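You operate a simulated robot arm through the tools that you are given. There is no shell and no other tool. Be economical: measure what you need, move in short steps, check, and stop when the job is done.

You run a simulated robot arm. Do the job below in one go: nothing can be reset, and whatever is moved stays where it is left.

TASK
Jog section A's open holder 2 under the chute, to stand open there.
Fine: cam knob OUT and pin out for the jog; pin in and cam knob IN after.

Only the result counts: the job must be done as asked and must still hold three seconds after the hand-in. Knocking over, shifting, dropping, spilling or breaking anything else fails it.

THE ROBOT
A 7-joint arm with a two-finger parallel gripper, hanging from a carriage that runs on a rail from [21, 1623] to [-8, -657] (x, y) and turns from -413 to 274 degrees about z. Base frame: it is fixed where the carriage stands at the start and does not move with it; the origin is on the floor, on the carriage's upright axis, x ahead of it, y to its left, z up. Units: mm, degrees, N and s.
With the tool pointing down near the work surface it reaches from about 100 to 620 mm from the robot's upright axis, wherever it stands. Its first joint turns from -166.0 to 166.0 degrees. Places, roughly: section a cam knob [600, -300, 1100]; section a speed knob [500, -500, 1100]. Payload 3.91 kg.
The tool frame sits at the grasp point between the pads (the TCP): z along the fingers, y along the line on which they close. The tips reach 30 mm beyond it. Largest opening 110 mm; finger width 20, thickness 10; the body of the gripper, 48 by 112 mm, starts 55 mm behind the TCP.
Orientation is that of the tool frame in the base frame, as a unit quaternion [x, y, z, w]. With the fingers straight down and closing along the base's y, the tool's x points along the base's -x, its y along +y and its z along -z.

THE INTERFACE
- The arm moves only by the tool drive_tool. Its argument "motion" is a list of rows, each a list of 7 numbers: the shift along the tool's x, y, z in cm, then the turn, a rotation vector about the tool's x, y, z in rad, then the finger opening in cm, from 0 to 11. In form: [[dx, dy, dz, wx, wy, wz, grip], ...]. A call has 1 to 8 rows; each row shifts and turns the commanded pose from where the row before left it, along the tool's axes as they then stand. Each row takes 0.2 s and may step no farther than 50 mm and 8.6 degrees from the row before; otherwise, or with a gripper value out of range, the whole call is refused. A pose out of reach is approached as far as the arm can. The call stops where the force on the tool passes 70 N (or 10 N more than at its start, if that is more) or the arm is blocked; 0.2 s more then pass. The fingers move at their own pace (about 108 mm/s each) and stop on an object; they squeeze with about 28 N. The grip force told is the motor's: it shows also when the fingers shut on nothing. Time passes only in rows, and 0.2 s behind the last, so rows that do not move let the fingers close. It gives the time, the measured TCP pose, the force on the tool (base axes), the opening and the grip force at its end, in the units of the frame above (readings bear some noise), with the torque about the TCP (base axes, N m) and any sound that the robot's microphone picked up.
- Cameras (640 x 400 px; columns grow to the right, rows downward): "scene" is now at [247, -61.6, 1539.8]; the picture's right is [-0.79, -0.61, 0.00], its down [-0.46, 0.60, -0.65] and it looks along [0.40, -0.52, -0.76] (base axes); focal length 295 px, centre (320, 200). "wrist" rides on the gripper at [72, 17, -103] in the tool frame; the picture's right is [-0.23, 0.97, 0.00], its down [-0.76, -0.18, -0.62] and it looks along [-0.61, -0.14, 0.78] (tool axes); focal length 222 px, centre (320, 200). There is no depth. A picture from a camera that has moved, and an enlarged one, comes with that camera's place and axes in the base frame and with its lens.
- capture(camera): a new picture of that camera. The clock stands still meanwhile.
- slide_trunk(by): slides the trunk up (or, below 0, down) by that many mm; the arm and the scene camera ride with it, the base frame stays. It gives what a move gives, with no picture.
- base_move(legs): drives the robot by 1 to 6 legs, each [ahead, left, turn to the left] in mm, mm and degrees, along the robot's own axes; the way and the turn of a leg run together, so that a leg with both is an arc; at most 1500 mm and 180 degrees a leg. The arm and the cameras ride along, it lands a little off, and it stops where it bumps. It keeps to its track: a leg is cut to what the track allows. It gives what a move gives.
- head_to(pan, tilt): turns the head with the scene camera to pan (to the left, within 155 degrees either way) and tilt (down, from -29 to 69), counted from straight ahead of the robot. It gives what a move gives.
- close_up(camera, box): a new picture of the part [left, top, right, bottom] of that camera's present view, enlarged. The clock stands still meanwhile.
- job_done(): hands the job in; it is judged then, once.

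Go step by step. Nothing tells you exact positions but the pictures and the camera data: compare them with the known pose of the tool, close in by small moves and look again before you grip or let go. The budget is 120 turns and 98 pictures, counting those below and the enlarged ones. Unless the task says otherwise, let go and move clear before handing in, and close with one line.

The tools are called after ">>>" as name(argument=value, ...) on one line, values as JSON. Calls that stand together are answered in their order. drive_tool: Moves the arm, as the interface text tells. Its arguments: {"type":"object","properties":{"motion":{"type":"array","items":{"type":"array","items":{"type":"number"}}}},"required":["motion"]} The other tools are called the same way: slide_trunk (by) slides the trunk up or down; base_move (legs) drives the base; head_to (pan, tilt) turns the head that bears the scene camera; capture (camera) takes a picture; close_up (camera, box) takes an enlarged picture of a part of a camera's view; job_done () hands the job in.

At the start:

```text
t: 0.0
tool_pos: [359.8, -305.3, 1238.7]
tool_rot: [-0.001, 1.0, 0.0, 0.0]
contact_force: [0.7, -0.7, 0.5]
ft_torque: [-0.02, 0.0, -0.01]
finger_gap: 110.2
finger_force: 0.1
trunk travel left (down, up): [-225.0, 355.0]
robot x, y, heading: [0.4, -0.7, 0.1]
head pan, tilt: [-52.5, 49.3]
```

scene: 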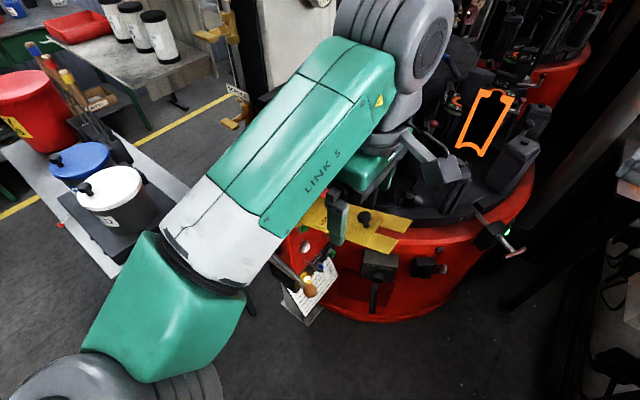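
wrist: 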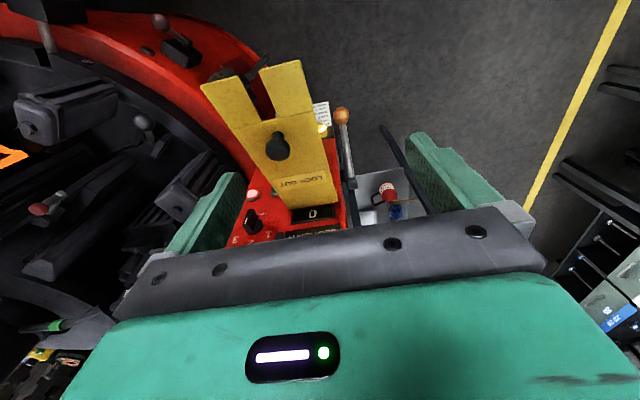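

I see a red round machine with holders, a yellow lockout plate and some knobs. I'll look closer at the scene before moving anything.

>>> close_up(camera="scene", box=[240, 60, 560, 330])

>>> close_up(camera="wrist", box=[0, 0, 440, 270])

```text
1.48 times, centred on (400, 195) of scene
camera zoom: at [247.0, -61.6, 1539.8], right [-0.79, -0.61, 0.0], down [-0.46, 0.6, -0.65], along [0.4, -0.52, -0.76], focal length 436 px, centre (202, 207)
```

zoom: 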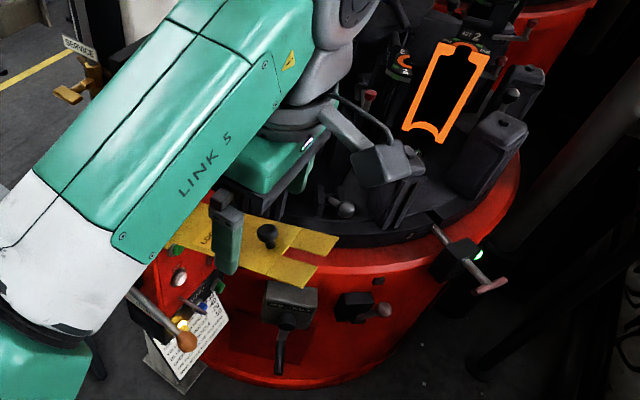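

```text
1.45 times, centred on (220, 135) of wrist
camera zoom: at [286.9, -286.7, 1342.5], right [0.23, 0.97, 0.0], down [0.76, -0.18, 0.62], along [0.61, -0.14, -0.78], focal length 323 px, centre (466, 294)
```

zoom: 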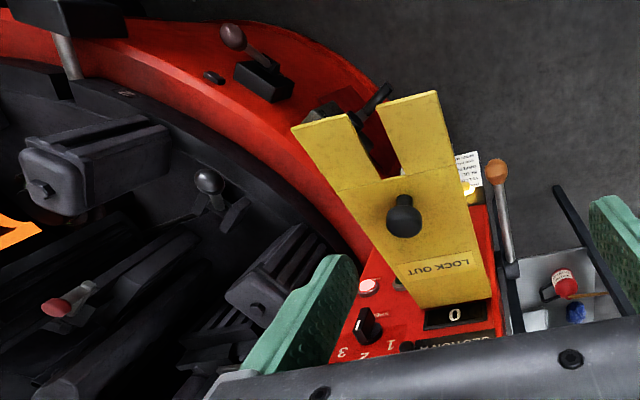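

The arm hides part of the section. I'll raise it and swing it to the left to clear the view.

>>> drive_tool(motion=[[0, 0, -5, 0, 0, 0, 11], [0, 0, -5, 0, 0, 0, 11], [0, 5, 0, 0, 0, 0, 11], [0, 5, 0, 0, 0, 0, 11], [0, 5, 0, 0, 0, 0, 11], [0, 5, 0, 0, 0, 0, 11], [0, 5, 0, 0, 0, 0, 11], [0, 5, 0, 0, 0, 0, 11]])

>>> capture(camera="scene")

>>> capture(camera="wrist")

```text
t: 1.8
tool_pos: [359.3, -2.6, 1340.6]
tool_rot: [0.0, 1.0, 0.001, 0.0]
contact_force: [0.5, 0.1, 0.3]
ft_torque: [-0.01, -0.05, -0.01]
finger_gap: 109.9
finger_force: 0.0
trunk travel left (down, up): [-225.0, 355.0]
robot x, y, heading: [-6.8, -2.7, 0.1]
head pan, tilt: [-52.5, 49.3]
```

```text
93 pictures are left
camera scene: at [247.8, -61.4, 1540.2], right [-0.79, -0.62, 0.0], down [-0.47, 0.59, -0.66], along [0.41, -0.52, -0.75], focal length 295 px, centre (320, 200)
```

scene: 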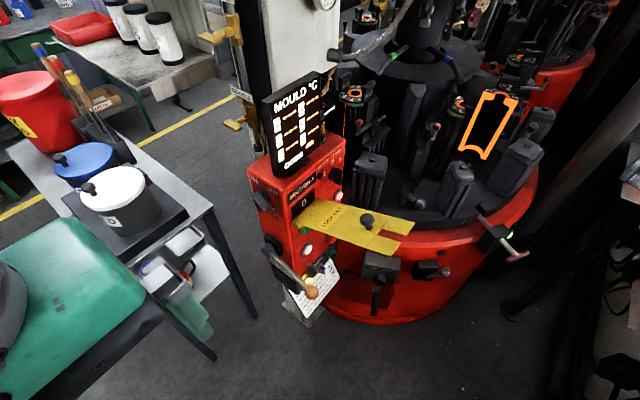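

```text
92 pictures are left
camera wrist: at [287.7, 15.4, 1444.0], right [0.23, 0.97, 0.0], down [0.76, -0.18, 0.62], along [0.61, -0.14, -0.78], focal length 222 px, centre (320, 200)
```

wrist: 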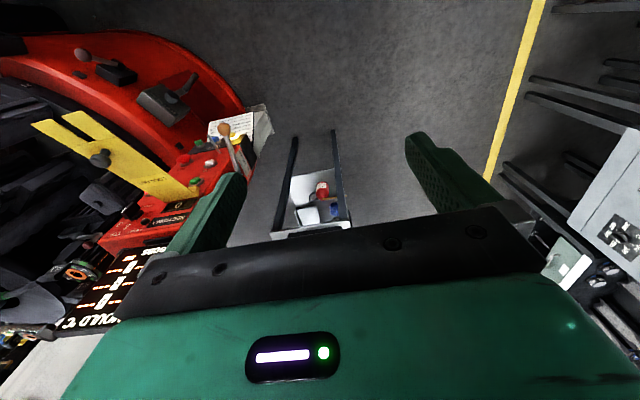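

>>> close_up(camera="scene", box=[230, 60, 430, 185])

>>> close_up(camera="scene", box=[230, 180, 430, 325])

>>> close_up(camera="scene", box=[330, 0, 550, 150])

>>> close_up(camera="scene", box=[360, 140, 560, 290])

```text
3.20 times, centred on (330, 122) of scene
camera zoom: at [247.8, -61.4, 1540.2], right [-0.79, -0.62, 0.0], down [-0.47, 0.59, -0.66], along [0.41, -0.52, -0.75], focal length 943 px, centre (288, 448)
```

zoom: 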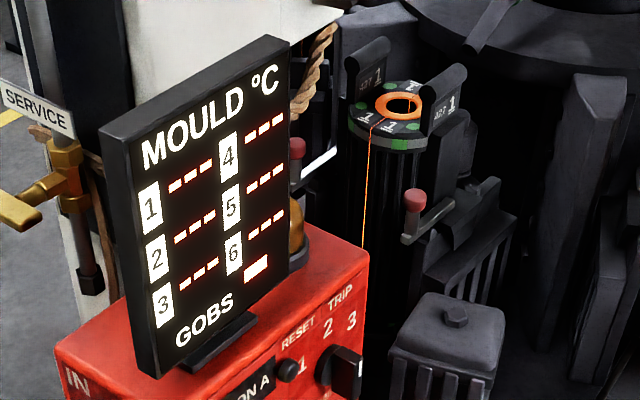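

```text
2.76 times, centred on (330, 252) of scene
camera zoom: at [247.8, -61.4, 1540.2], right [-0.79, -0.62, 0.0], down [-0.47, 0.59, -0.66], along [0.41, -0.52, -0.75], focal length 813 px, centre (292, 55)
```

zoom: 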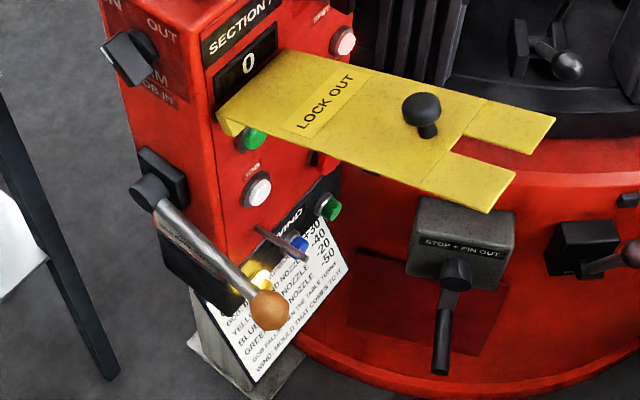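

```text
2.67 times, centred on (440, 75) of scene
camera zoom: at [247.8, -61.4, 1540.2], right [-0.79, -0.62, 0.0], down [-0.47, 0.59, -0.66], along [0.41, -0.52, -0.75], focal length 786 px, centre (0, 533)
```

zoom: 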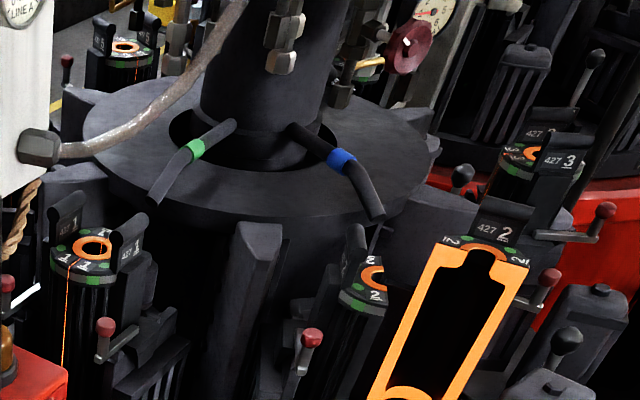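

```text
2.67 times, centred on (460, 215) of scene
camera zoom: at [247.8, -61.4, 1540.2], right [-0.79, -0.62, 0.0], down [-0.47, 0.59, -0.66], along [0.41, -0.52, -0.75], focal length 786 px, centre (-53, 160)
```

zoom: 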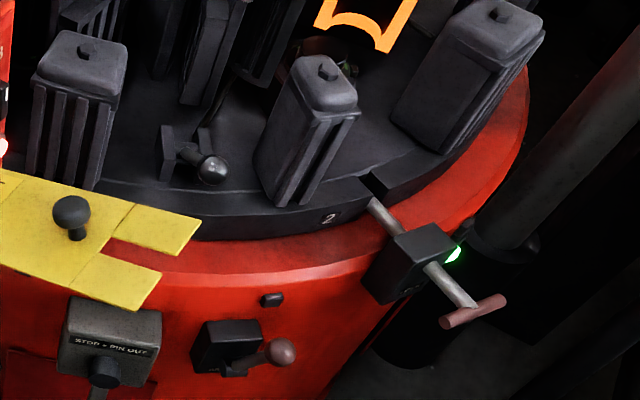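

This is a rotary mould table with a panel, an instruction card, a T-handled pin and a "STOP + PIN OUT" lever. I'll read the lettering.

>>> close_up(camera="scene", box=[285, 245, 345, 330])

>>> close_up(camera="scene", box=[250, 160, 350, 260])

>>> close_up(camera="wrist", box=[30, 40, 270, 220])

>>> close_up(camera="scene", box=[355, 235, 445, 310])

```text
4.71 times, centred on (315, 288) of scene
camera zoom: at [247.8, -61.4, 1540.2], right [-0.79, -0.62, 0.0], down [-0.47, 0.59, -0.66], along [0.41, -0.52, -0.75], focal length 1386 px, centre (344, -212)
```

zoom: 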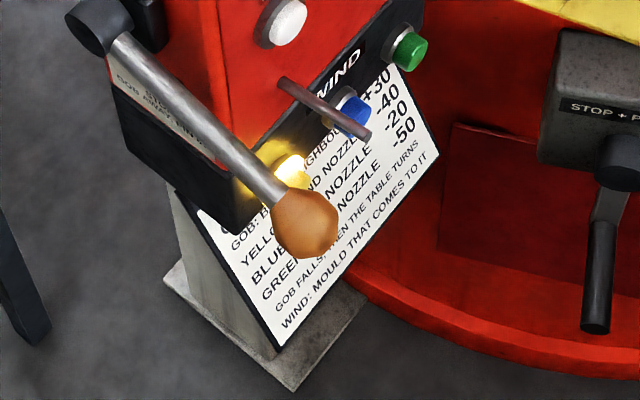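

```text
4.00 times, centred on (300, 210) of scene
camera zoom: at [247.8, -61.4, 1540.2], right [-0.79, -0.62, 0.0], down [-0.47, 0.59, -0.66], along [0.41, -0.52, -0.75], focal length 1178 px, centre (400, 160)
```

zoom: 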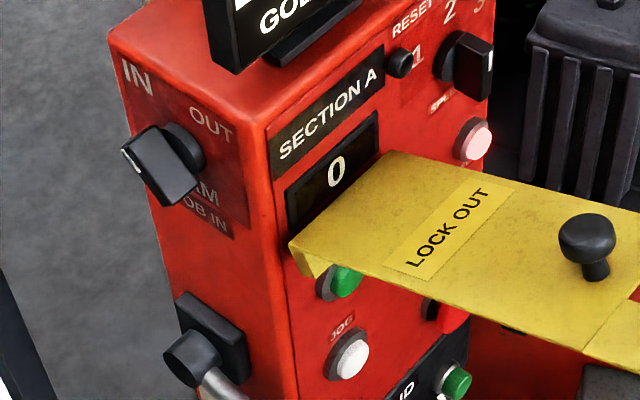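

```text
2.22 times, centred on (150, 130) of wrist
camera zoom: at [287.7, 15.4, 1444.0], right [0.23, 0.97, 0.0], down [0.76, -0.18, 0.62], along [0.61, -0.14, -0.78], focal length 494 px, centre (698, 356)
```

zoom: 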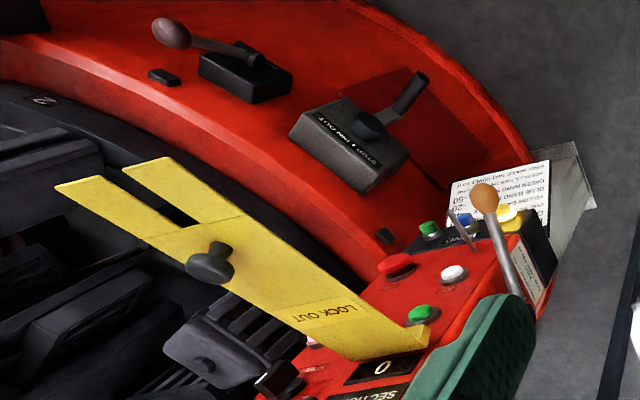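

```text
5.33 times, centred on (400, 272) of scene
camera zoom: at [247.8, -61.4, 1540.2], right [-0.79, -0.62, 0.0], down [-0.47, 0.59, -0.66], along [0.41, -0.52, -0.75], focal length 1571 px, centre (-107, -187)
```

zoom: 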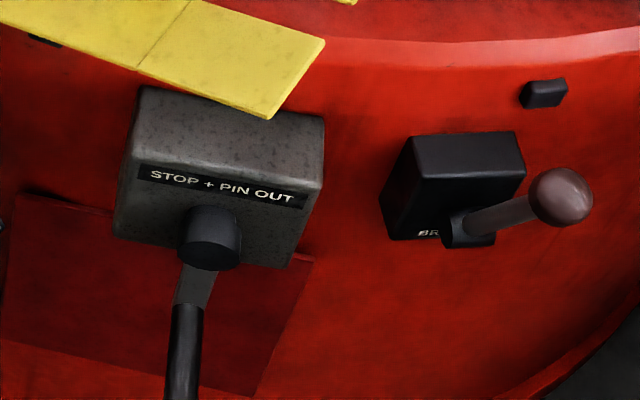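

The panel front faces -x at about x=505, and the cam knob is on its +y side face. I'll move the arm away from the camera and drive right to see the front squarely.

>>> drive_tool(motion=[[0, 5, 0, 0, 0, 0, 11], [0, 5, 0, 0, 0, 0, 11], [3, 4, 0, 0, 0, 0, 11], [3, 4, 0, 0, 0, 0, 11], [3, 4, 0, 0, 0, 0, 11], [3, 4, 0, 0, 0, 0, 11]])

>>> base_move(legs=[[0, -300, 0]])

>>> head_to(pan=-15, tilt=60)

>>> capture(camera="scene")

```text
t: 3.2
tool_pos: [239.7, 255.5, 1338.4]
tool_rot: [0.001, 1.0, 0.001, 0.0]
contact_force: [0.6, 0.2, -0.2]
ft_torque: [0.05, 0.04, 0.0]
finger_gap: 110.1
finger_force: 0.1
trunk travel left (down, up): [-225.0, 355.0]
robot x, y, heading: [-1.4, -0.7, -0.1]
head pan, tilt: [-52.5, 49.3]
```

```text
t: 5.2
tool_pos: [236.4, -39.1, 1337.1]
tool_rot: [-0.001, 1.0, -0.001, -0.001]
contact_force: [-1.1, 0.1, 0.2]
ft_torque: [0.01, -0.03, -0.01]
finger_gap: 110.0
finger_force: 0.1
trunk travel left (down, up): [-225.0, 355.0]
robot x, y, heading: [-7.5, -296.9, 0.1]
head pan, tilt: [-52.5, 49.3]
```

```text
t: 6.3
tool_pos: [237.5, -39.3, 1336.7]
tool_rot: [-0.001, 1.0, 0.0, 0.0]
contact_force: [0.7, -0.1, -0.7]
ft_torque: [0.02, 0.01, 0.01]
finger_gap: 110.0
finger_force: 0.1
trunk travel left (down, up): [-225.0, 355.0]
robot x, y, heading: [-1.0, -297.3, 0.1]
head pan, tilt: [-15.0, 60.0]
```

```text
83 pictures are left
camera scene: at [260.4, -311.8, 1526.2], right [-0.26, -0.97, 0.0], down [-0.84, 0.22, -0.5], along [0.48, -0.13, -0.87], focal length 295 px, centre (320, 200)
```

scene: 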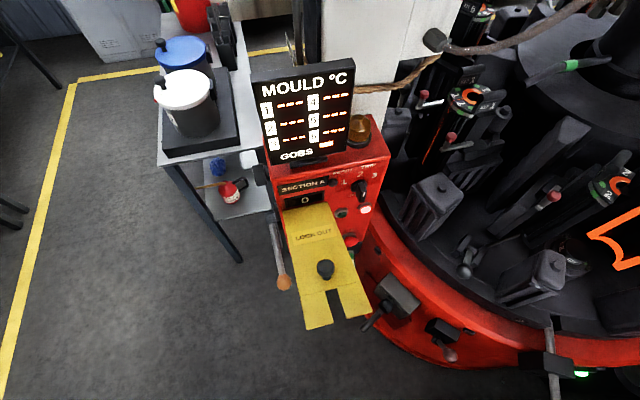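

>>> close_up(camera="scene", box=[260, 140, 400, 250])

>>> close_up(camera="scene", box=[320, 230, 500, 380])

>>> slide_trunk(by=-150)

>>> head_to(pan=-20, tilt=48)

>>> capture(camera="scene")

```text
3.64 times, centred on (330, 195) of scene
camera zoom: at [260.4, -311.8, 1526.2], right [-0.26, -0.97, 0.0], down [-0.84, 0.22, -0.5], along [0.48, -0.13, -0.87], focal length 1071 px, centre (284, 218)
```

zoom: 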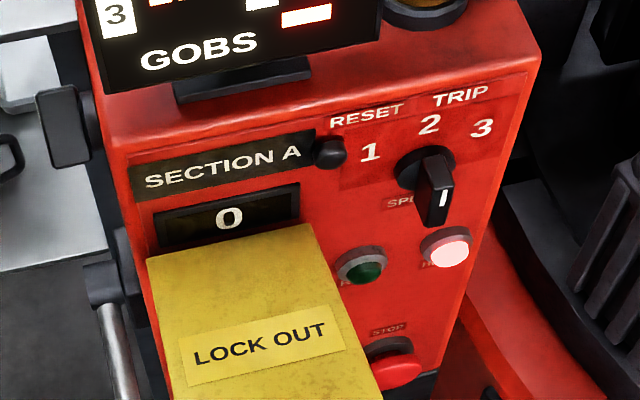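

```text
2.67 times, centred on (410, 305) of scene
camera zoom: at [260.4, -311.8, 1526.2], right [-0.26, -0.97, 0.0], down [-0.84, 0.22, -0.5], along [0.48, -0.13, -0.87], focal length 786 px, centre (80, -80)
```

zoom: 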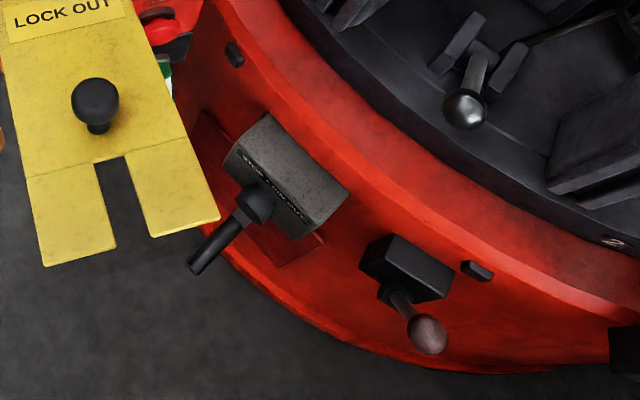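

```text
t: 8.0
tool_pos: [236.8, -39.0, 1187.9]
tool_rot: [-0.001, 1.0, 0.0, 0.0]
contact_force: [0.4, 0.3, 0.0]
ft_torque: [0.0, 0.07, 0.01]
finger_gap: 109.9
finger_force: 0.0
trunk travel left (down, up): [-75.0, 505.0]
robot x, y, heading: [-9.4, -295.9, 0.0]
head pan, tilt: [-15.0, 60.0]
```

```text
t: 8.8
tool_pos: [236.0, -39.0, 1188.0]
tool_rot: [-0.002, 1.0, -0.001, 0.001]
contact_force: [-0.7, -0.4, 0.8]
ft_torque: [0.01, -0.02, 0.0]
finger_gap: 110.1
finger_force: 0.2
trunk travel left (down, up): [-75.0, 505.0]
robot x, y, heading: [-3.1, -297.7, -0.1]
head pan, tilt: [-20.0, 48.0]
```

```text
80 pictures are left
camera scene: at [270.0, -321.4, 1391.4], right [-0.34, -0.94, 0.0], down [-0.7, 0.25, -0.67], along [0.63, -0.23, -0.74], focal length 295 px, centre (320, 200)
```

scene: 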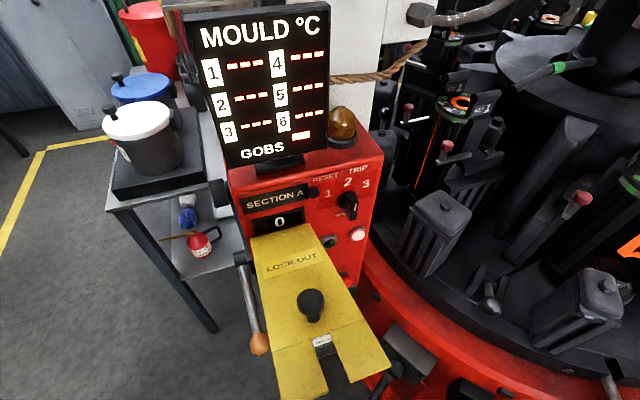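

The lockout plate hangs in front of the JOG/START buttons. I'll raise the trunk and view the whole table and the chute from higher and further right.

>>> slide_trunk(by=400)

>>> base_move(legs=[[0, -200, 0]])

>>> head_to(pan=-55, tilt=55)

>>> capture(camera="scene")

```text
t: 12.6
tool_pos: [236.9, -39.6, 1588.2]
tool_rot: [-0.001, 1.0, 0.0, 0.0]
contact_force: [-0.1, -0.3, -0.4]
ft_torque: [0.01, -0.03, -0.01]
finger_gap: 109.8
finger_force: 0.1
trunk travel left (down, up): [-475.0, 105.0]
robot x, y, heading: [-4.1, -293.5, -0.0]
head pan, tilt: [-20.0, 48.0]
```

```text
t: 14.2
tool_pos: [232.4, -237.7, 1588.3]
tool_rot: [-0.002, 1.0, 0.0, 0.0]
contact_force: [0.5, 0.0, 0.1]
ft_torque: [-0.03, -0.03, 0.0]
finger_gap: 110.2
finger_force: 0.0
trunk travel left (down, up): [-475.0, 105.0]
robot x, y, heading: [-2.2, -493.9, 0.3]
head pan, tilt: [-20.0, 48.0]
```

```text
t: 15.2
tool_pos: [233.5, -237.7, 1587.8]
tool_rot: [-0.003, 1.0, 0.001, 0.001]
contact_force: [-0.1, 0.2, -0.4]
ft_torque: [0.0, 0.0, 0.01]
finger_gap: 109.9
finger_force: 0.0
trunk travel left (down, up): [-475.0, 105.0]
robot x, y, heading: [-6.7, -496.5, 0.0]
head pan, tilt: [-55.0, 55.0]
```

```text
79 pictures are left
camera scene: at [235.1, -552.0, 1782.3], right [-0.82, -0.58, 0.0], down [-0.47, 0.67, -0.57], along [0.33, -0.47, -0.82], focal length 295 px, centre (320, 200)
```

scene: 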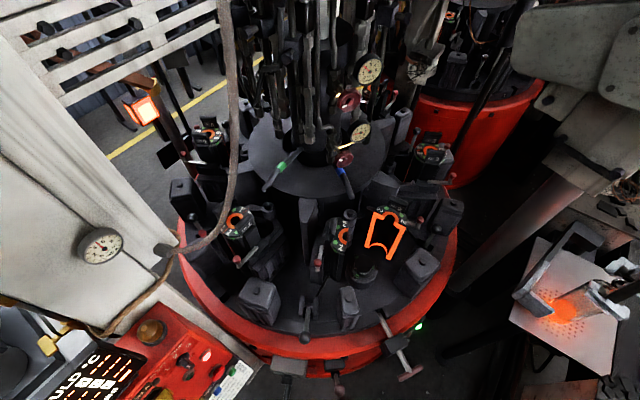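

>>> close_up(camera="scene", box=[160, 100, 400, 250])

>>> close_up(camera="scene", box=[260, 170, 500, 390])

>>> close_up(camera="scene", box=[420, 0, 640, 200])

>>> head_to(pan=-75, tilt=30)

>>> capture(camera="scene")

```text
2.67 times, centred on (280, 175) of scene
camera zoom: at [235.1, -552.0, 1782.3], right [-0.82, -0.58, 0.0], down [-0.47, 0.67, -0.57], along [0.33, -0.47, -0.82], focal length 786 px, centre (427, 267)
```

zoom: 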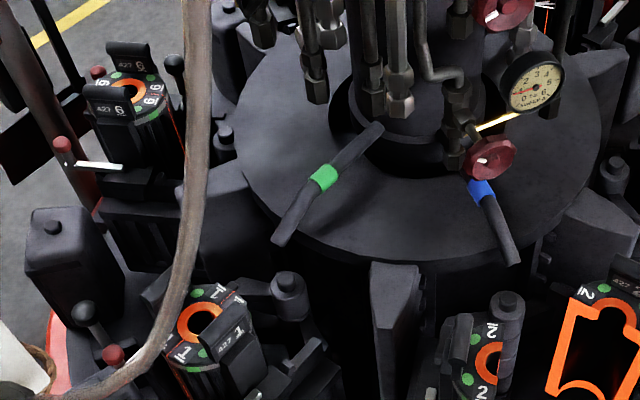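

```text
1.82 times, centred on (380, 280) of scene
camera zoom: at [235.1, -552.0, 1782.3], right [-0.82, -0.58, 0.0], down [-0.47, 0.67, -0.57], along [0.33, -0.47, -0.82], focal length 536 px, centre (211, 54)
```

zoom: 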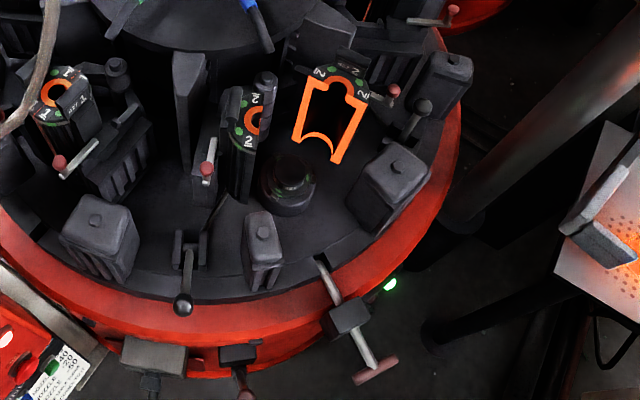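

```text
2.00 times, centred on (530, 100) of scene
camera zoom: at [235.1, -552.0, 1782.3], right [-0.82, -0.58, 0.0], down [-0.47, 0.67, -0.57], along [0.33, -0.47, -0.82], focal length 589 px, centre (-100, 400)
```

zoom: 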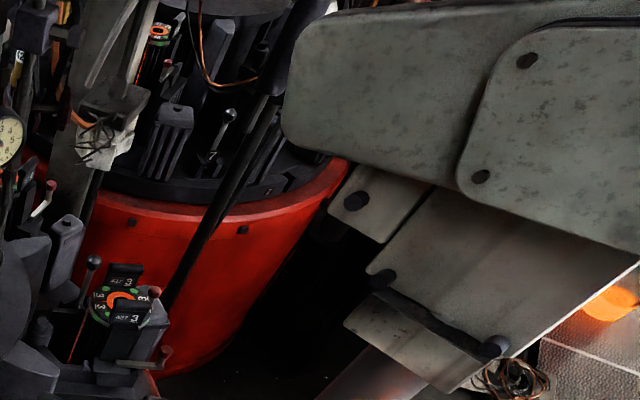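

```text
t: 16.1
tool_pos: [233.3, -237.5, 1587.8]
tool_rot: [-0.002, 1.0, 0.0, 0.0]
contact_force: [0.0, 0.0, -0.2]
ft_torque: [0.01, 0.02, -0.01]
finger_gap: 110.4
finger_force: 0.1
trunk travel left (down, up): [-475.0, 105.0]
robot x, y, heading: [-3.8, -495.4, 0.3]
head pan, tilt: [-75.0, 30.0]
```

```text
75 pictures are left
camera scene: at [217.3, -580.4, 1818.2], right [-0.96, -0.26, 0.0], down [-0.13, 0.48, -0.87], along [0.23, -0.83, -0.5], focal length 295 px, centre (320, 200)
```

scene: 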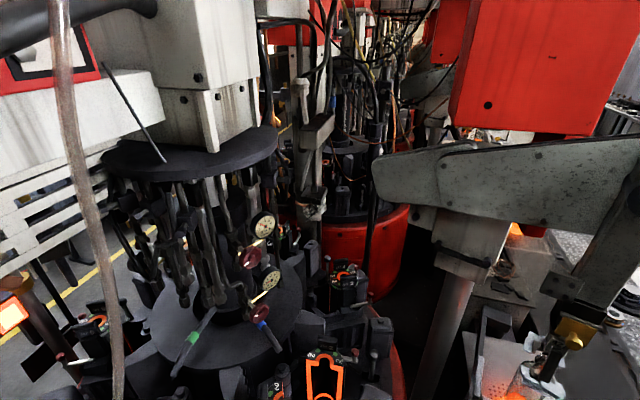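

I still need to locate the chute. I'll look from other angles.

>>> head_to(pan=-35, tilt=30)

>>> capture(camera="scene")

>>> base_move(legs=[[0, 150, 0]])

>>> slide_trunk(by=-300)

>>> head_to(pan=-60, tilt=25)

>>> capture(camera="scene")

```text
t: 17.2
tool_pos: [233.1, -237.4, 1588.3]
tool_rot: [-0.003, 1.0, 0.0, 0.0]
contact_force: [-0.1, 0.3, 0.7]
ft_torque: [-0.03, -0.01, 0.0]
finger_gap: 109.8
finger_force: 0.1
trunk travel left (down, up): [-475.0, 105.0]
robot x, y, heading: [-9.5, -495.1, 0.3]
head pan, tilt: [-35.0, 30.0]
```

```text
74 pictures are left
camera scene: at [267.7, -544.8, 1818.3], right [-0.57, -0.82, 0.0], down [-0.41, 0.29, -0.87], along [0.71, -0.49, -0.5], focal length 295 px, centre (320, 200)
```

scene: 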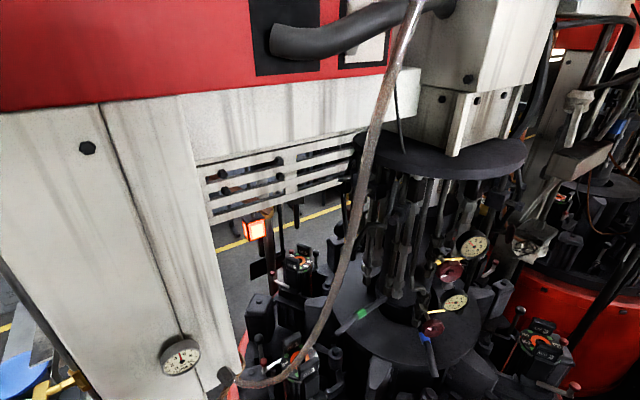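

```text
t: 18.5
tool_pos: [235.6, -89.5, 1588.3]
tool_rot: [-0.002, 1.0, 0.0, 0.0]
contact_force: [0.2, -0.1, 0.6]
ft_torque: [0.02, 0.05, 0.03]
finger_gap: 110.0
finger_force: 0.0
trunk travel left (down, up): [-475.0, 105.0]
robot x, y, heading: [-4.7, -345.9, -0.1]
head pan, tilt: [-35.0, 30.0]
```

```text
t: 21.5
tool_pos: [235.3, -89.0, 1288.0]
tool_rot: [-0.002, 1.0, -0.001, 0.001]
contact_force: [0.3, 0.5, -0.9]
ft_torque: [-0.01, 0.0, 0.01]
finger_gap: 110.1
finger_force: 0.0
trunk travel left (down, up): [-175.0, 405.0]
robot x, y, heading: [-3.8, -349.1, 0.2]
head pan, tilt: [-35.0, 30.0]
```

```text
t: 22.4
tool_pos: [235.4, -89.6, 1289.3]
tool_rot: [-0.001, 1.0, 0.0, -0.001]
contact_force: [0.5, -0.2, 0.5]
ft_torque: [0.01, -0.01, -0.01]
finger_gap: 110.2
finger_force: 0.0
trunk travel left (down, up): [-175.0, 405.0]
robot x, y, heading: [-3.9, -346.4, 0.4]
head pan, tilt: [-60.0, 25.0]
```

```text
73 pictures are left
camera scene: at [241.7, -424.9, 1526.2], right [-0.86, -0.5, 0.0], down [-0.21, 0.37, -0.91], along [0.46, -0.78, -0.42], focal length 295 px, centre (320, 200)
```

scene: 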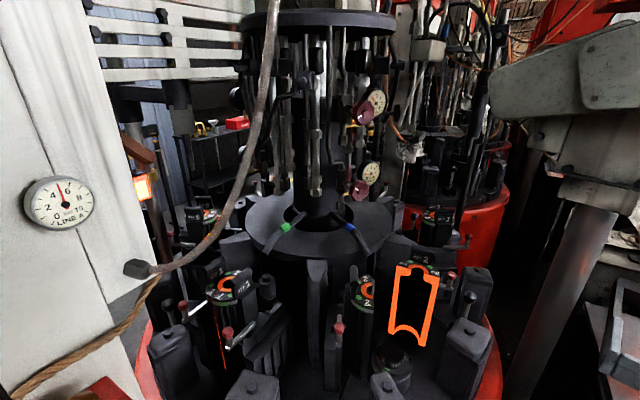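

>>> base_move(legs=[[0, -310, 0]])

>>> head_to(pan=-100, tilt=25)

>>> capture(camera="scene")

>>> head_to(pan=-50, tilt=25)

>>> capture(camera="scene")

```text
t: 24.5
tool_pos: [230.8, -394.8, 1288.6]
tool_rot: [-0.005, 1.0, 0.001, 0.001]
contact_force: [0.3, -0.2, 0.0]
ft_torque: [0.05, 0.0, 0.01]
finger_gap: 110.1
finger_force: 0.1
trunk travel left (down, up): [-175.0, 405.0]
robot x, y, heading: [-7.9, -648.0, 0.5]
head pan, tilt: [-60.0, 25.0]
```

```text
t: 25.6
tool_pos: [228.9, -395.3, 1288.6]
tool_rot: [-0.006, 1.0, 0.0, 0.0]
contact_force: [0.3, 0.1, -0.1]
ft_torque: [0.01, 0.04, 0.03]
finger_gap: 110.1
finger_force: 0.0
trunk travel left (down, up): [-175.0, 405.0]
robot x, y, heading: [-8.5, -653.8, 0.3]
head pan, tilt: [-100.0, 25.0]
```

```text
72 pictures are left
camera scene: at [176.5, -741.6, 1526.3], right [-0.99, 0.16, 0.0], down [0.07, 0.42, -0.91], along [-0.15, -0.89, -0.42], focal length 295 px, centre (320, 200)
```

scene: 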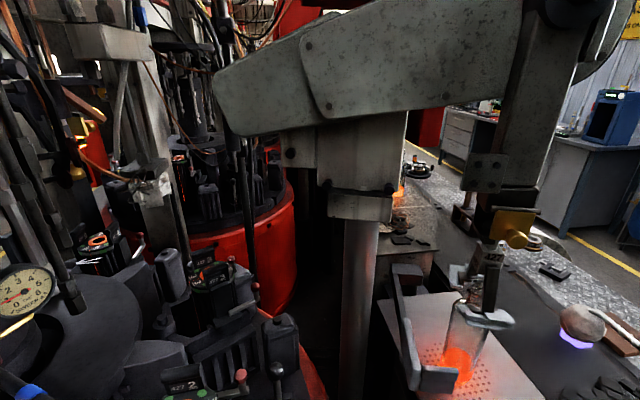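

```text
t: 26.8
tool_pos: [229.2, -395.1, 1287.9]
tool_rot: [-0.006, 1.0, -0.001, 0.0]
contact_force: [0.1, 0.3, 0.0]
ft_torque: [-0.01, -0.02, -0.04]
finger_gap: 109.9
finger_force: 0.0
trunk travel left (down, up): [-175.0, 405.0]
robot x, y, heading: [-8.8, -652.6, 0.7]
head pan, tilt: [-50.0, 25.0]
```

```text
71 pictures are left
camera scene: at [251.3, -720.6, 1526.3], right [-0.76, -0.65, 0.0], down [-0.28, 0.32, -0.91], along [0.59, -0.69, -0.42], focal length 295 px, centre (320, 200)
```

scene: 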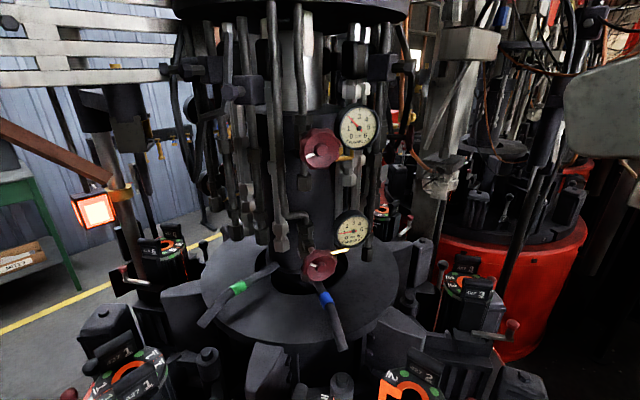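

>>> close_up(camera="scene", box=[370, 0, 540, 340])

>>> close_up(camera="scene", box=[0, 70, 240, 320])

```text
1.18 times, centred on (455, 170) of scene
camera zoom: at [251.3, -720.6, 1526.3], right [-0.76, -0.65, 0.0], down [-0.28, 0.32, -0.91], along [0.59, -0.69, -0.42], focal length 347 px, centre (161, 235)
```

zoom: 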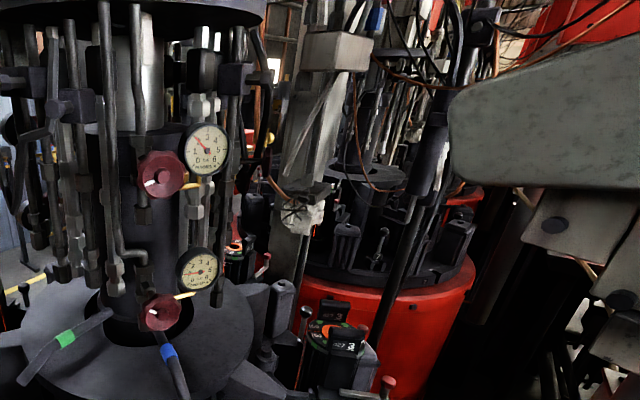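

```text
1.60 times, centred on (120, 195) of scene
camera zoom: at [251.3, -720.6, 1526.3], right [-0.76, -0.65, 0.0], down [-0.28, 0.32, -0.91], along [0.59, -0.69, -0.42], focal length 471 px, centre (640, 208)
```

zoom: 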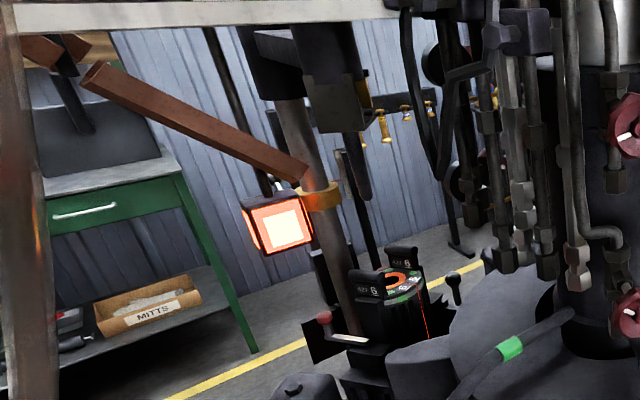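

The brown inclined trough ending over mould 6's station looks like the chute. Now I'll read the panel's cam side and the levers from the left.

>>> base_move(legs=[[0, 750, 0]])

>>> slide_trunk(by=-120)

>>> head_to(pan=-50, tilt=40)

>>> capture(camera="scene")

```text
t: 30.8
tool_pos: [239.8, 349.5, 1288.1]
tool_rot: [-0.006, 1.0, 0.0, 0.0]
contact_force: [-0.2, 0.5, -0.8]
ft_torque: [-0.01, -0.01, -0.03]
finger_gap: 109.9
finger_force: 0.0
trunk travel left (down, up): [-175.0, 405.0]
robot x, y, heading: [-0.2, 89.4, 0.5]
head pan, tilt: [-50.0, 25.0]
```

```text
t: 32.3
tool_pos: [238.3, 347.7, 1167.9]
tool_rot: [-0.005, 1.0, 0.0, 0.001]
contact_force: [0.8, 0.0, -0.4]
ft_torque: [-0.02, 0.03, -0.04]
finger_gap: 109.9
finger_force: 0.0
trunk travel left (down, up): [-55.0, 525.0]
robot x, y, heading: [3.3, 90.8, 0.5]
head pan, tilt: [-50.0, 25.0]
```

```text
t: 33.1
tool_pos: [238.7, 349.2, 1168.6]
tool_rot: [-0.005, 1.0, 0.001, 0.0]
contact_force: [0.9, 0.0, -0.3]
ft_torque: [-0.01, -0.01, -0.02]
finger_gap: 110.0
finger_force: 0.0
trunk travel left (down, up): [-55.0, 525.0]
robot x, y, heading: [2.2, 89.7, 0.6]
head pan, tilt: [-50.0, 40.0]
```

```text
68 pictures are left
camera scene: at [256.1, 28.7, 1383.0], right [-0.76, -0.65, 0.0], down [-0.42, 0.49, -0.77], along [0.5, -0.58, -0.64], focal length 295 px, centre (320, 200)
```

scene: 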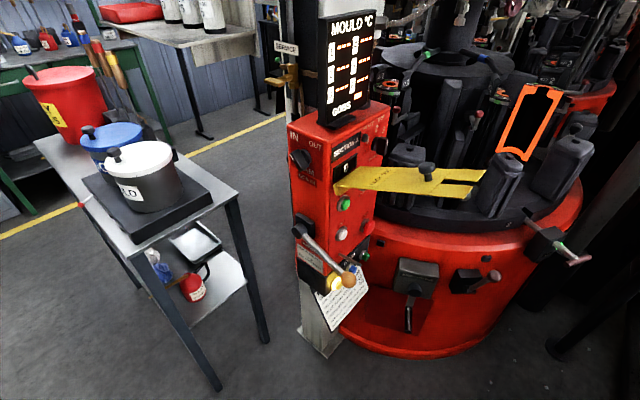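

>>> close_up(camera="scene", box=[280, 105, 400, 205])

>>> close_up(camera="scene", box=[285, 185, 405, 345])

>>> close_up(camera="scene", box=[300, 230, 370, 310])

>>> close_up(camera="scene", box=[380, 190, 600, 340])

```text
4.00 times, centred on (340, 155) of scene
camera zoom: at [256.1, 28.7, 1383.0], right [-0.76, -0.65, 0.0], down [-0.42, 0.49, -0.77], along [0.5, -0.58, -0.64], focal length 1178 px, centre (240, 380)
```

zoom: 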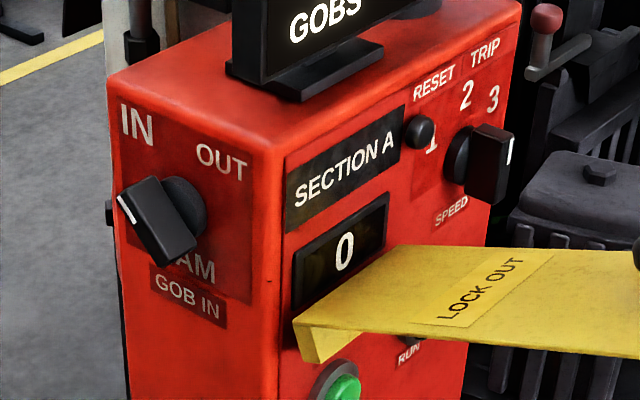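

```text
2.50 times, centred on (345, 265) of scene
camera zoom: at [256.1, 28.7, 1383.0], right [-0.76, -0.65, 0.0], down [-0.42, 0.49, -0.77], along [0.5, -0.58, -0.64], focal length 737 px, centre (258, 38)
```

zoom: 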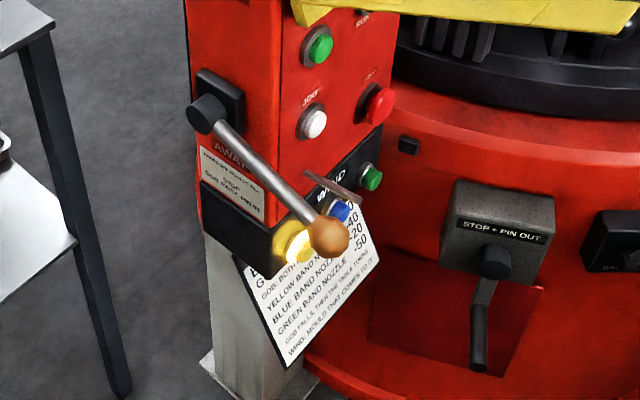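

```text
5.00 times, centred on (335, 270) of scene
camera zoom: at [256.1, 28.7, 1383.0], right [-0.76, -0.65, 0.0], down [-0.42, 0.49, -0.77], along [0.5, -0.58, -0.64], focal length 1473 px, centre (245, -150)
```

zoom: 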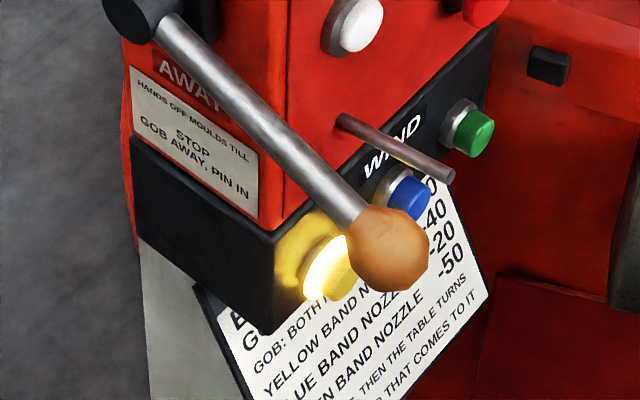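

```text
2.67 times, centred on (490, 265) of scene
camera zoom: at [256.1, 28.7, 1383.0], right [-0.76, -0.65, 0.0], down [-0.42, 0.49, -0.77], along [0.5, -0.58, -0.64], focal length 786 px, centre (-133, 27)
```

zoom: 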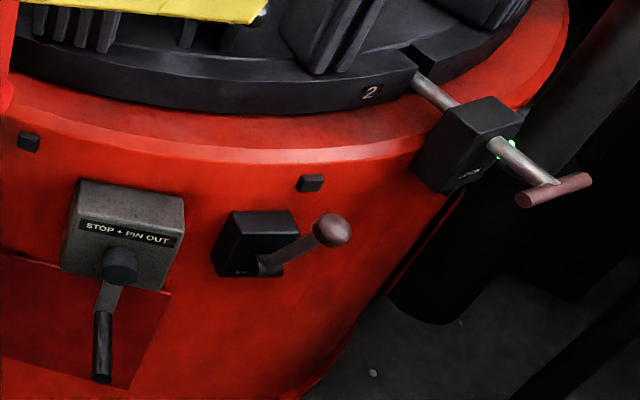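

The cam knob's mark is at IN, and the jog, pin and other levers are identified. I'll turn the tool to point along -y and approach the cam knob on the panel's left face.

>>> drive_tool(motion=[[0, 0, 0, 0.1428, 0, 0, 8], [0, 0, 0, 0.1428, 0, 0, 8], [0, 0, 0, 0.1428, 0, 0, 8], [0, 0, 0, 0.1428, 0, 0, 8], [0, 0, 0, 0.1428, 0, 0, 8], [0, 0, 0, 0.1428, 0, 0, 8], [0, 0, 0, 0.1428, 0, 0, 8], [0, 0, 0, 0.1428, 0, 0, 8]])

>>> drive_tool(motion=[[0, 0, 0, 0.1428, 0, 0, 8], [0, 0, 0, 0.1428, 0, 0, 8], [0, 0, 0, 0.1428, 0, 0, 8], [-5, 0, 0, 0, 0, 0, 8], [-5, 0, 0, 0, 0, 0, 8], [-5, 0, 0, 0, 0, 0, 8], [-5, 0, 0, 0, 0, 0, 8]])

>>> capture(camera="wrist")

```text
t: 34.9
tool_pos: [238.7, 349.7, 1167.4]
tool_rot: [-0.004, 0.841, -0.542, 0.004]
contact_force: [0.6, 0.2, 0.0]
ft_torque: [0.02, 0.03, 0.04]
finger_gap: 79.9
finger_force: 0.1
trunk travel left (down, up): [-55.0, 525.0]
robot x, y, heading: [3.3, 90.3, 0.4]
head pan, tilt: [-50.0, 40.0]
```

```text
t: 36.5
tool_pos: [440.9, 349.4, 1169.7]
tool_rot: [0.004, -0.707, 0.707, -0.003]
contact_force: [0.7, 0.4, 0.0]
ft_torque: [0.0, 0.0, 0.0]
finger_gap: 80.0
finger_force: 0.1
trunk travel left (down, up): [-55.0, 525.0]
robot x, y, heading: [1.0, 90.9, 0.7]
head pan, tilt: [-50.0, 40.0]
```

```text
63 pictures are left
camera wrist: at [367.7, 452.1, 1152.5], right [0.23, 0.0, -0.97], down [0.76, 0.63, 0.18], along [0.61, -0.78, 0.14], focal length 222 px, centre (320, 200)
```

wrist: 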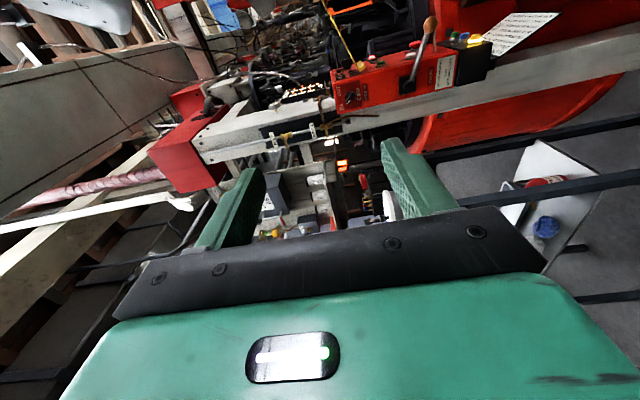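

>>> drive_tool(motion=[[-4, 1.8, 0, 0, 0, 0, 8], [-4, 1.8, 0, 0, 0, 0, 8], [-4, 1.8, 0, 0, 0, 0, 8]])

>>> base_move(legs=[[0, -430, 0]])

>>> capture(camera="wrist")

>>> capture(camera="scene")

```text
t: 37.3
tool_pos: [524.6, 343.2, 1125.6]
tool_rot: [-0.004, 0.707, -0.707, 0.005]
contact_force: [0.4, -0.1, 0.1]
ft_torque: [0.02, -0.03, -0.03]
finger_gap: 79.9
finger_force: 0.1
out of reach, approached as far as the arm can: row 2, 3
trunk travel left (down, up): [-55.0, 525.0]
robot x, y, heading: [5.2, 91.7, 1.1]
head pan, tilt: [-50.0, 40.0]
```

```text
t: 39.8
tool_pos: [519.0, -73.6, 1124.2]
tool_rot: [-0.005, 0.707, -0.707, 0.005]
contact_force: [0.4, 0.5, -0.4]
ft_torque: [0.01, 0.0, 0.02]
finger_gap: 80.1
finger_force: 0.0
trunk travel left (down, up): [-55.0, 525.0]
robot x, y, heading: [-3.7, -329.7, 0.6]
head pan, tilt: [-50.0, 40.0]
```

```text
62 pictures are left
camera wrist: at [444.1, 29.0, 1107.2], right [0.23, 0.0, -0.97], down [0.75, 0.63, 0.18], along [0.62, -0.77, 0.14], focal length 222 px, centre (320, 200)
```

wrist: 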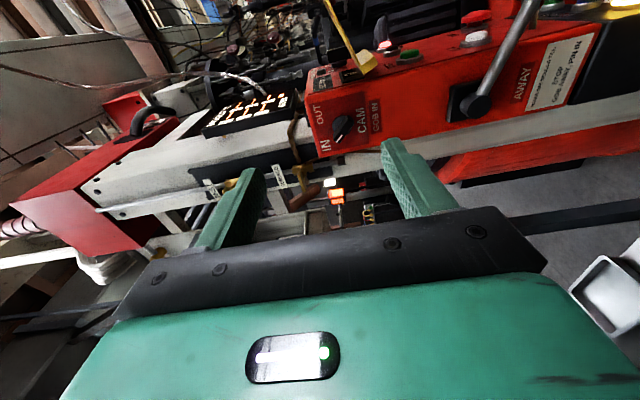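

```text
61 pictures are left
camera scene: at [251.0, -390.1, 1382.9], right [-0.76, -0.65, 0.0], down [-0.42, 0.49, -0.77], along [0.5, -0.58, -0.64], focal length 295 px, centre (320, 200)
```

scene: 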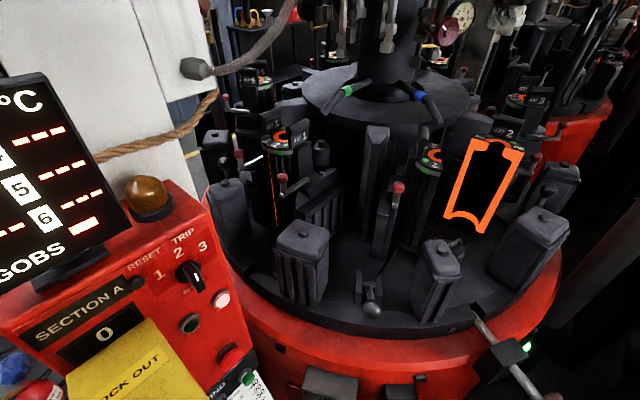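

>>> close_up(camera="wrist", box=[290, 80, 410, 170])

>>> base_move(legs=[[0, 180, 0]])

```text
4.44 times, centred on (350, 125) of wrist
camera zoom: at [444.1, 29.0, 1107.2], right [0.23, 0.0, -0.97], down [0.75, 0.63, 0.18], along [0.62, -0.77, 0.14], focal length 987 px, centre (187, 533)
```

zoom: 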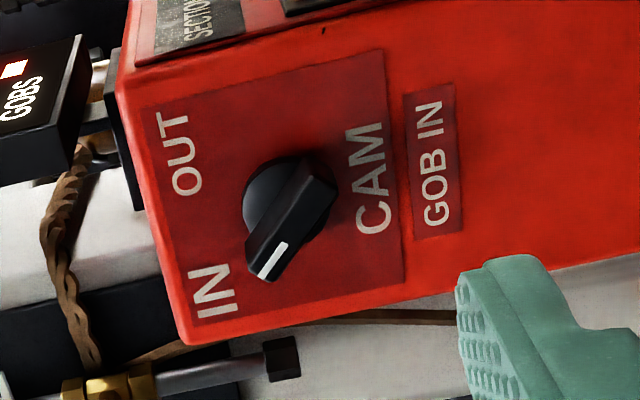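

```text
t: 41.3
tool_pos: [520.5, 103.0, 1125.6]
tool_rot: [0.005, -0.707, 0.707, -0.005]
contact_force: [0.0, 0.4, -0.9]
ft_torque: [-0.01, 0.01, 0.0]
finger_gap: 80.1
finger_force: 0.0
trunk travel left (down, up): [-55.0, 525.0]
robot x, y, heading: [-2.4, -153.9, 0.7]
head pan, tilt: [-50.0, 40.0]
```

The knob bar points 45° up toward +x (IN); OUT is 90° further. I'll approach to y≈-130 and roll the gripper 45° to match the bar.

>>> drive_tool(motion=[[0, 0, 4.6, 0, 0, 0, 8], [0, 0, 4.6, 0, 0, 0, 8], [-1.5, 1, 4.5, 0, 0, 0, 8], [-1.5, 1, 4.5, 0, 0, 0, 8], [-1.6, 0, 4.5, 0, 0, 0, 8]])

>>> drive_tool(motion=[[0, 0, 0, 0, 0, 0.1309, 8], [0, 0, 0, 0, 0, 0.1309, 8], [0, 0, 0, 0, 0, 0.1309, 8], [0, 0, 0, 0, 0, 0.1309, 8], [0, 0, 0, 0, 0, 0.1309, 8], [0, 0, 0, 0, 0, 0.1309, 8]])

>>> capture(camera="wrist")

```text
t: 42.5
tool_pos: [568.7, -123.8, 1103.3]
tool_rot: [-0.005, 0.707, -0.707, 0.004]
contact_force: [-0.1, 0.2, -0.4]
ft_torque: [-0.01, -0.01, 0.01]
finger_gap: 80.1
finger_force: 0.1
trunk travel left (down, up): [-55.0, 525.0]
robot x, y, heading: [-6.5, -150.7, 0.8]
head pan, tilt: [-50.0, 40.0]
```

```text
t: 43.9
tool_pos: [569.6, -125.6, 1104.2]
tool_rot: [0.268, 0.655, -0.651, 0.275]
contact_force: [-0.4, -0.5, 0.7]
ft_torque: [0.0, -0.02, -0.01]
finger_gap: 79.9
finger_force: 0.0
trunk travel left (down, up): [-55.0, 525.0]
robot x, y, heading: [-1.8, -153.5, 0.4]
head pan, tilt: [-50.0, 40.0]
```

```text
59 pictures are left
camera wrist: at [529.2, -20.7, 1040.7], right [0.85, 0.01, -0.53], down [0.4, 0.63, 0.67], along [0.34, -0.78, 0.53], focal length 222 px, centre (320, 200)
```

wrist: 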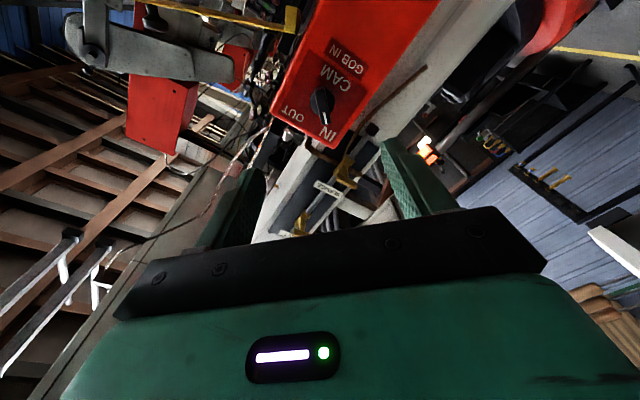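

>>> close_up(camera="wrist", box=[280, 60, 380, 160])

>>> drive_tool(motion=[[0, 0, 5, 0, 0, 0, 7], [-0.1, 0.5, 4.5, 0, 0, 0, 7]])

>>> capture(camera="wrist")

```text
4.00 times, centred on (330, 110) of wrist
camera zoom: at [529.2, -20.7, 1040.7], right [0.85, 0.01, -0.53], down [0.4, 0.63, 0.67], along [0.34, -0.78, 0.53], focal length 888 px, centre (280, 560)
```

zoom: 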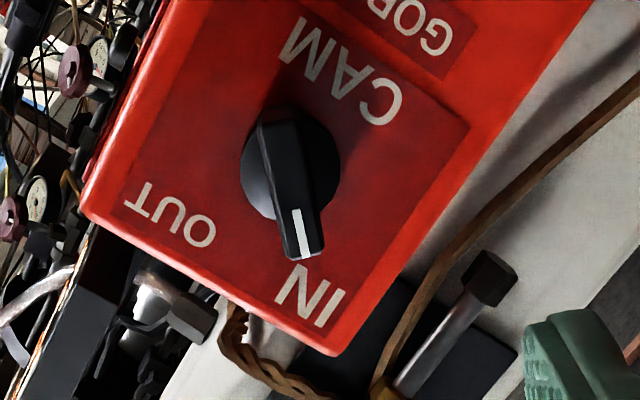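

```text
t: 44.5
tool_pos: [577.2, -219.3, 1102.7]
tool_rot: [0.267, 0.655, -0.652, 0.275]
contact_force: [-0.5, 0.0, 0.1]
ft_torque: [-0.03, 0.0, 0.04]
finger_gap: 69.9
finger_force: 0.0
trunk travel left (down, up): [-55.0, 525.0]
robot x, y, heading: [0.3, -149.5, 0.6]
head pan, tilt: [-50.0, 40.0]
```

```text
57 pictures are left
camera wrist: at [536.5, -116.7, 1039.2], right [0.85, 0.01, -0.53], down [0.4, 0.63, 0.66], along [0.34, -0.78, 0.53], focal length 222 px, centre (320, 200)
```

wrist: 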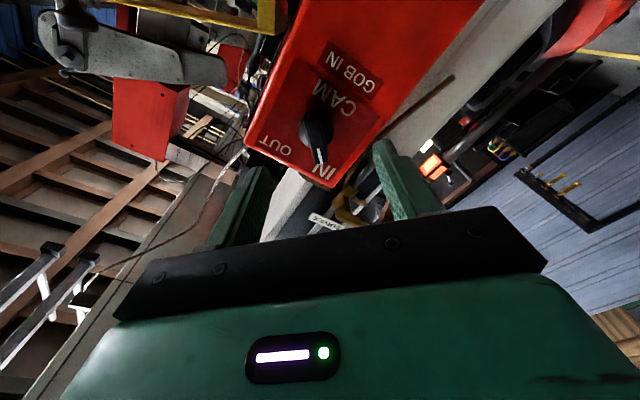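

>>> drive_tool(motion=[[0.8, 0, 0, 0, 0, 0, 7], [0, 0, 2.5, 0, 0, 0, 7], [0, 0, 2.2, 0, 0, 0, 7], [0, 0, 0, 0, 0, 0, 7]])

>>> close_up(camera="wrist", box=[200, 80, 440, 240])

```text
t: 45.5
tool_pos: [572.1, -265.9, 1096.1]
tool_rot: [0.267, 0.655, -0.652, 0.275]
contact_force: [-0.3, -0.1, 1.0]
ft_torque: [-0.04, 0.0, 0.01]
finger_gap: 70.1
finger_force: 0.1
trunk travel left (down, up): [-55.0, 525.0]
robot x, y, heading: [-3.5, -149.9, 0.7]
head pan, tilt: [-50.0, 40.0]
```

```text
2.50 times, centred on (320, 160) of wrist
camera zoom: at [530.9, -162.2, 1032.2], right [0.85, 0.01, -0.53], down [0.41, 0.63, 0.66], along [0.34, -0.78, 0.53], focal length 555 px, centre (320, 300)
```

zoom: 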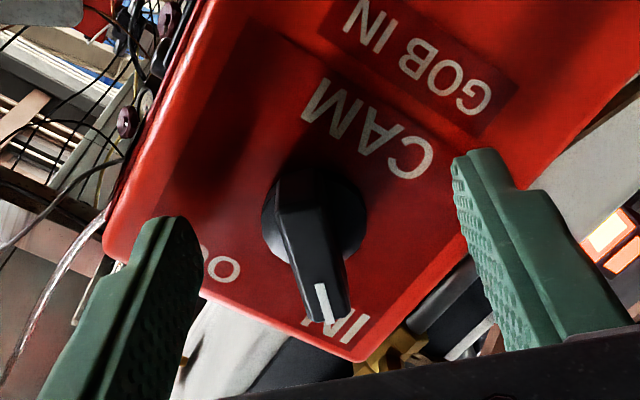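

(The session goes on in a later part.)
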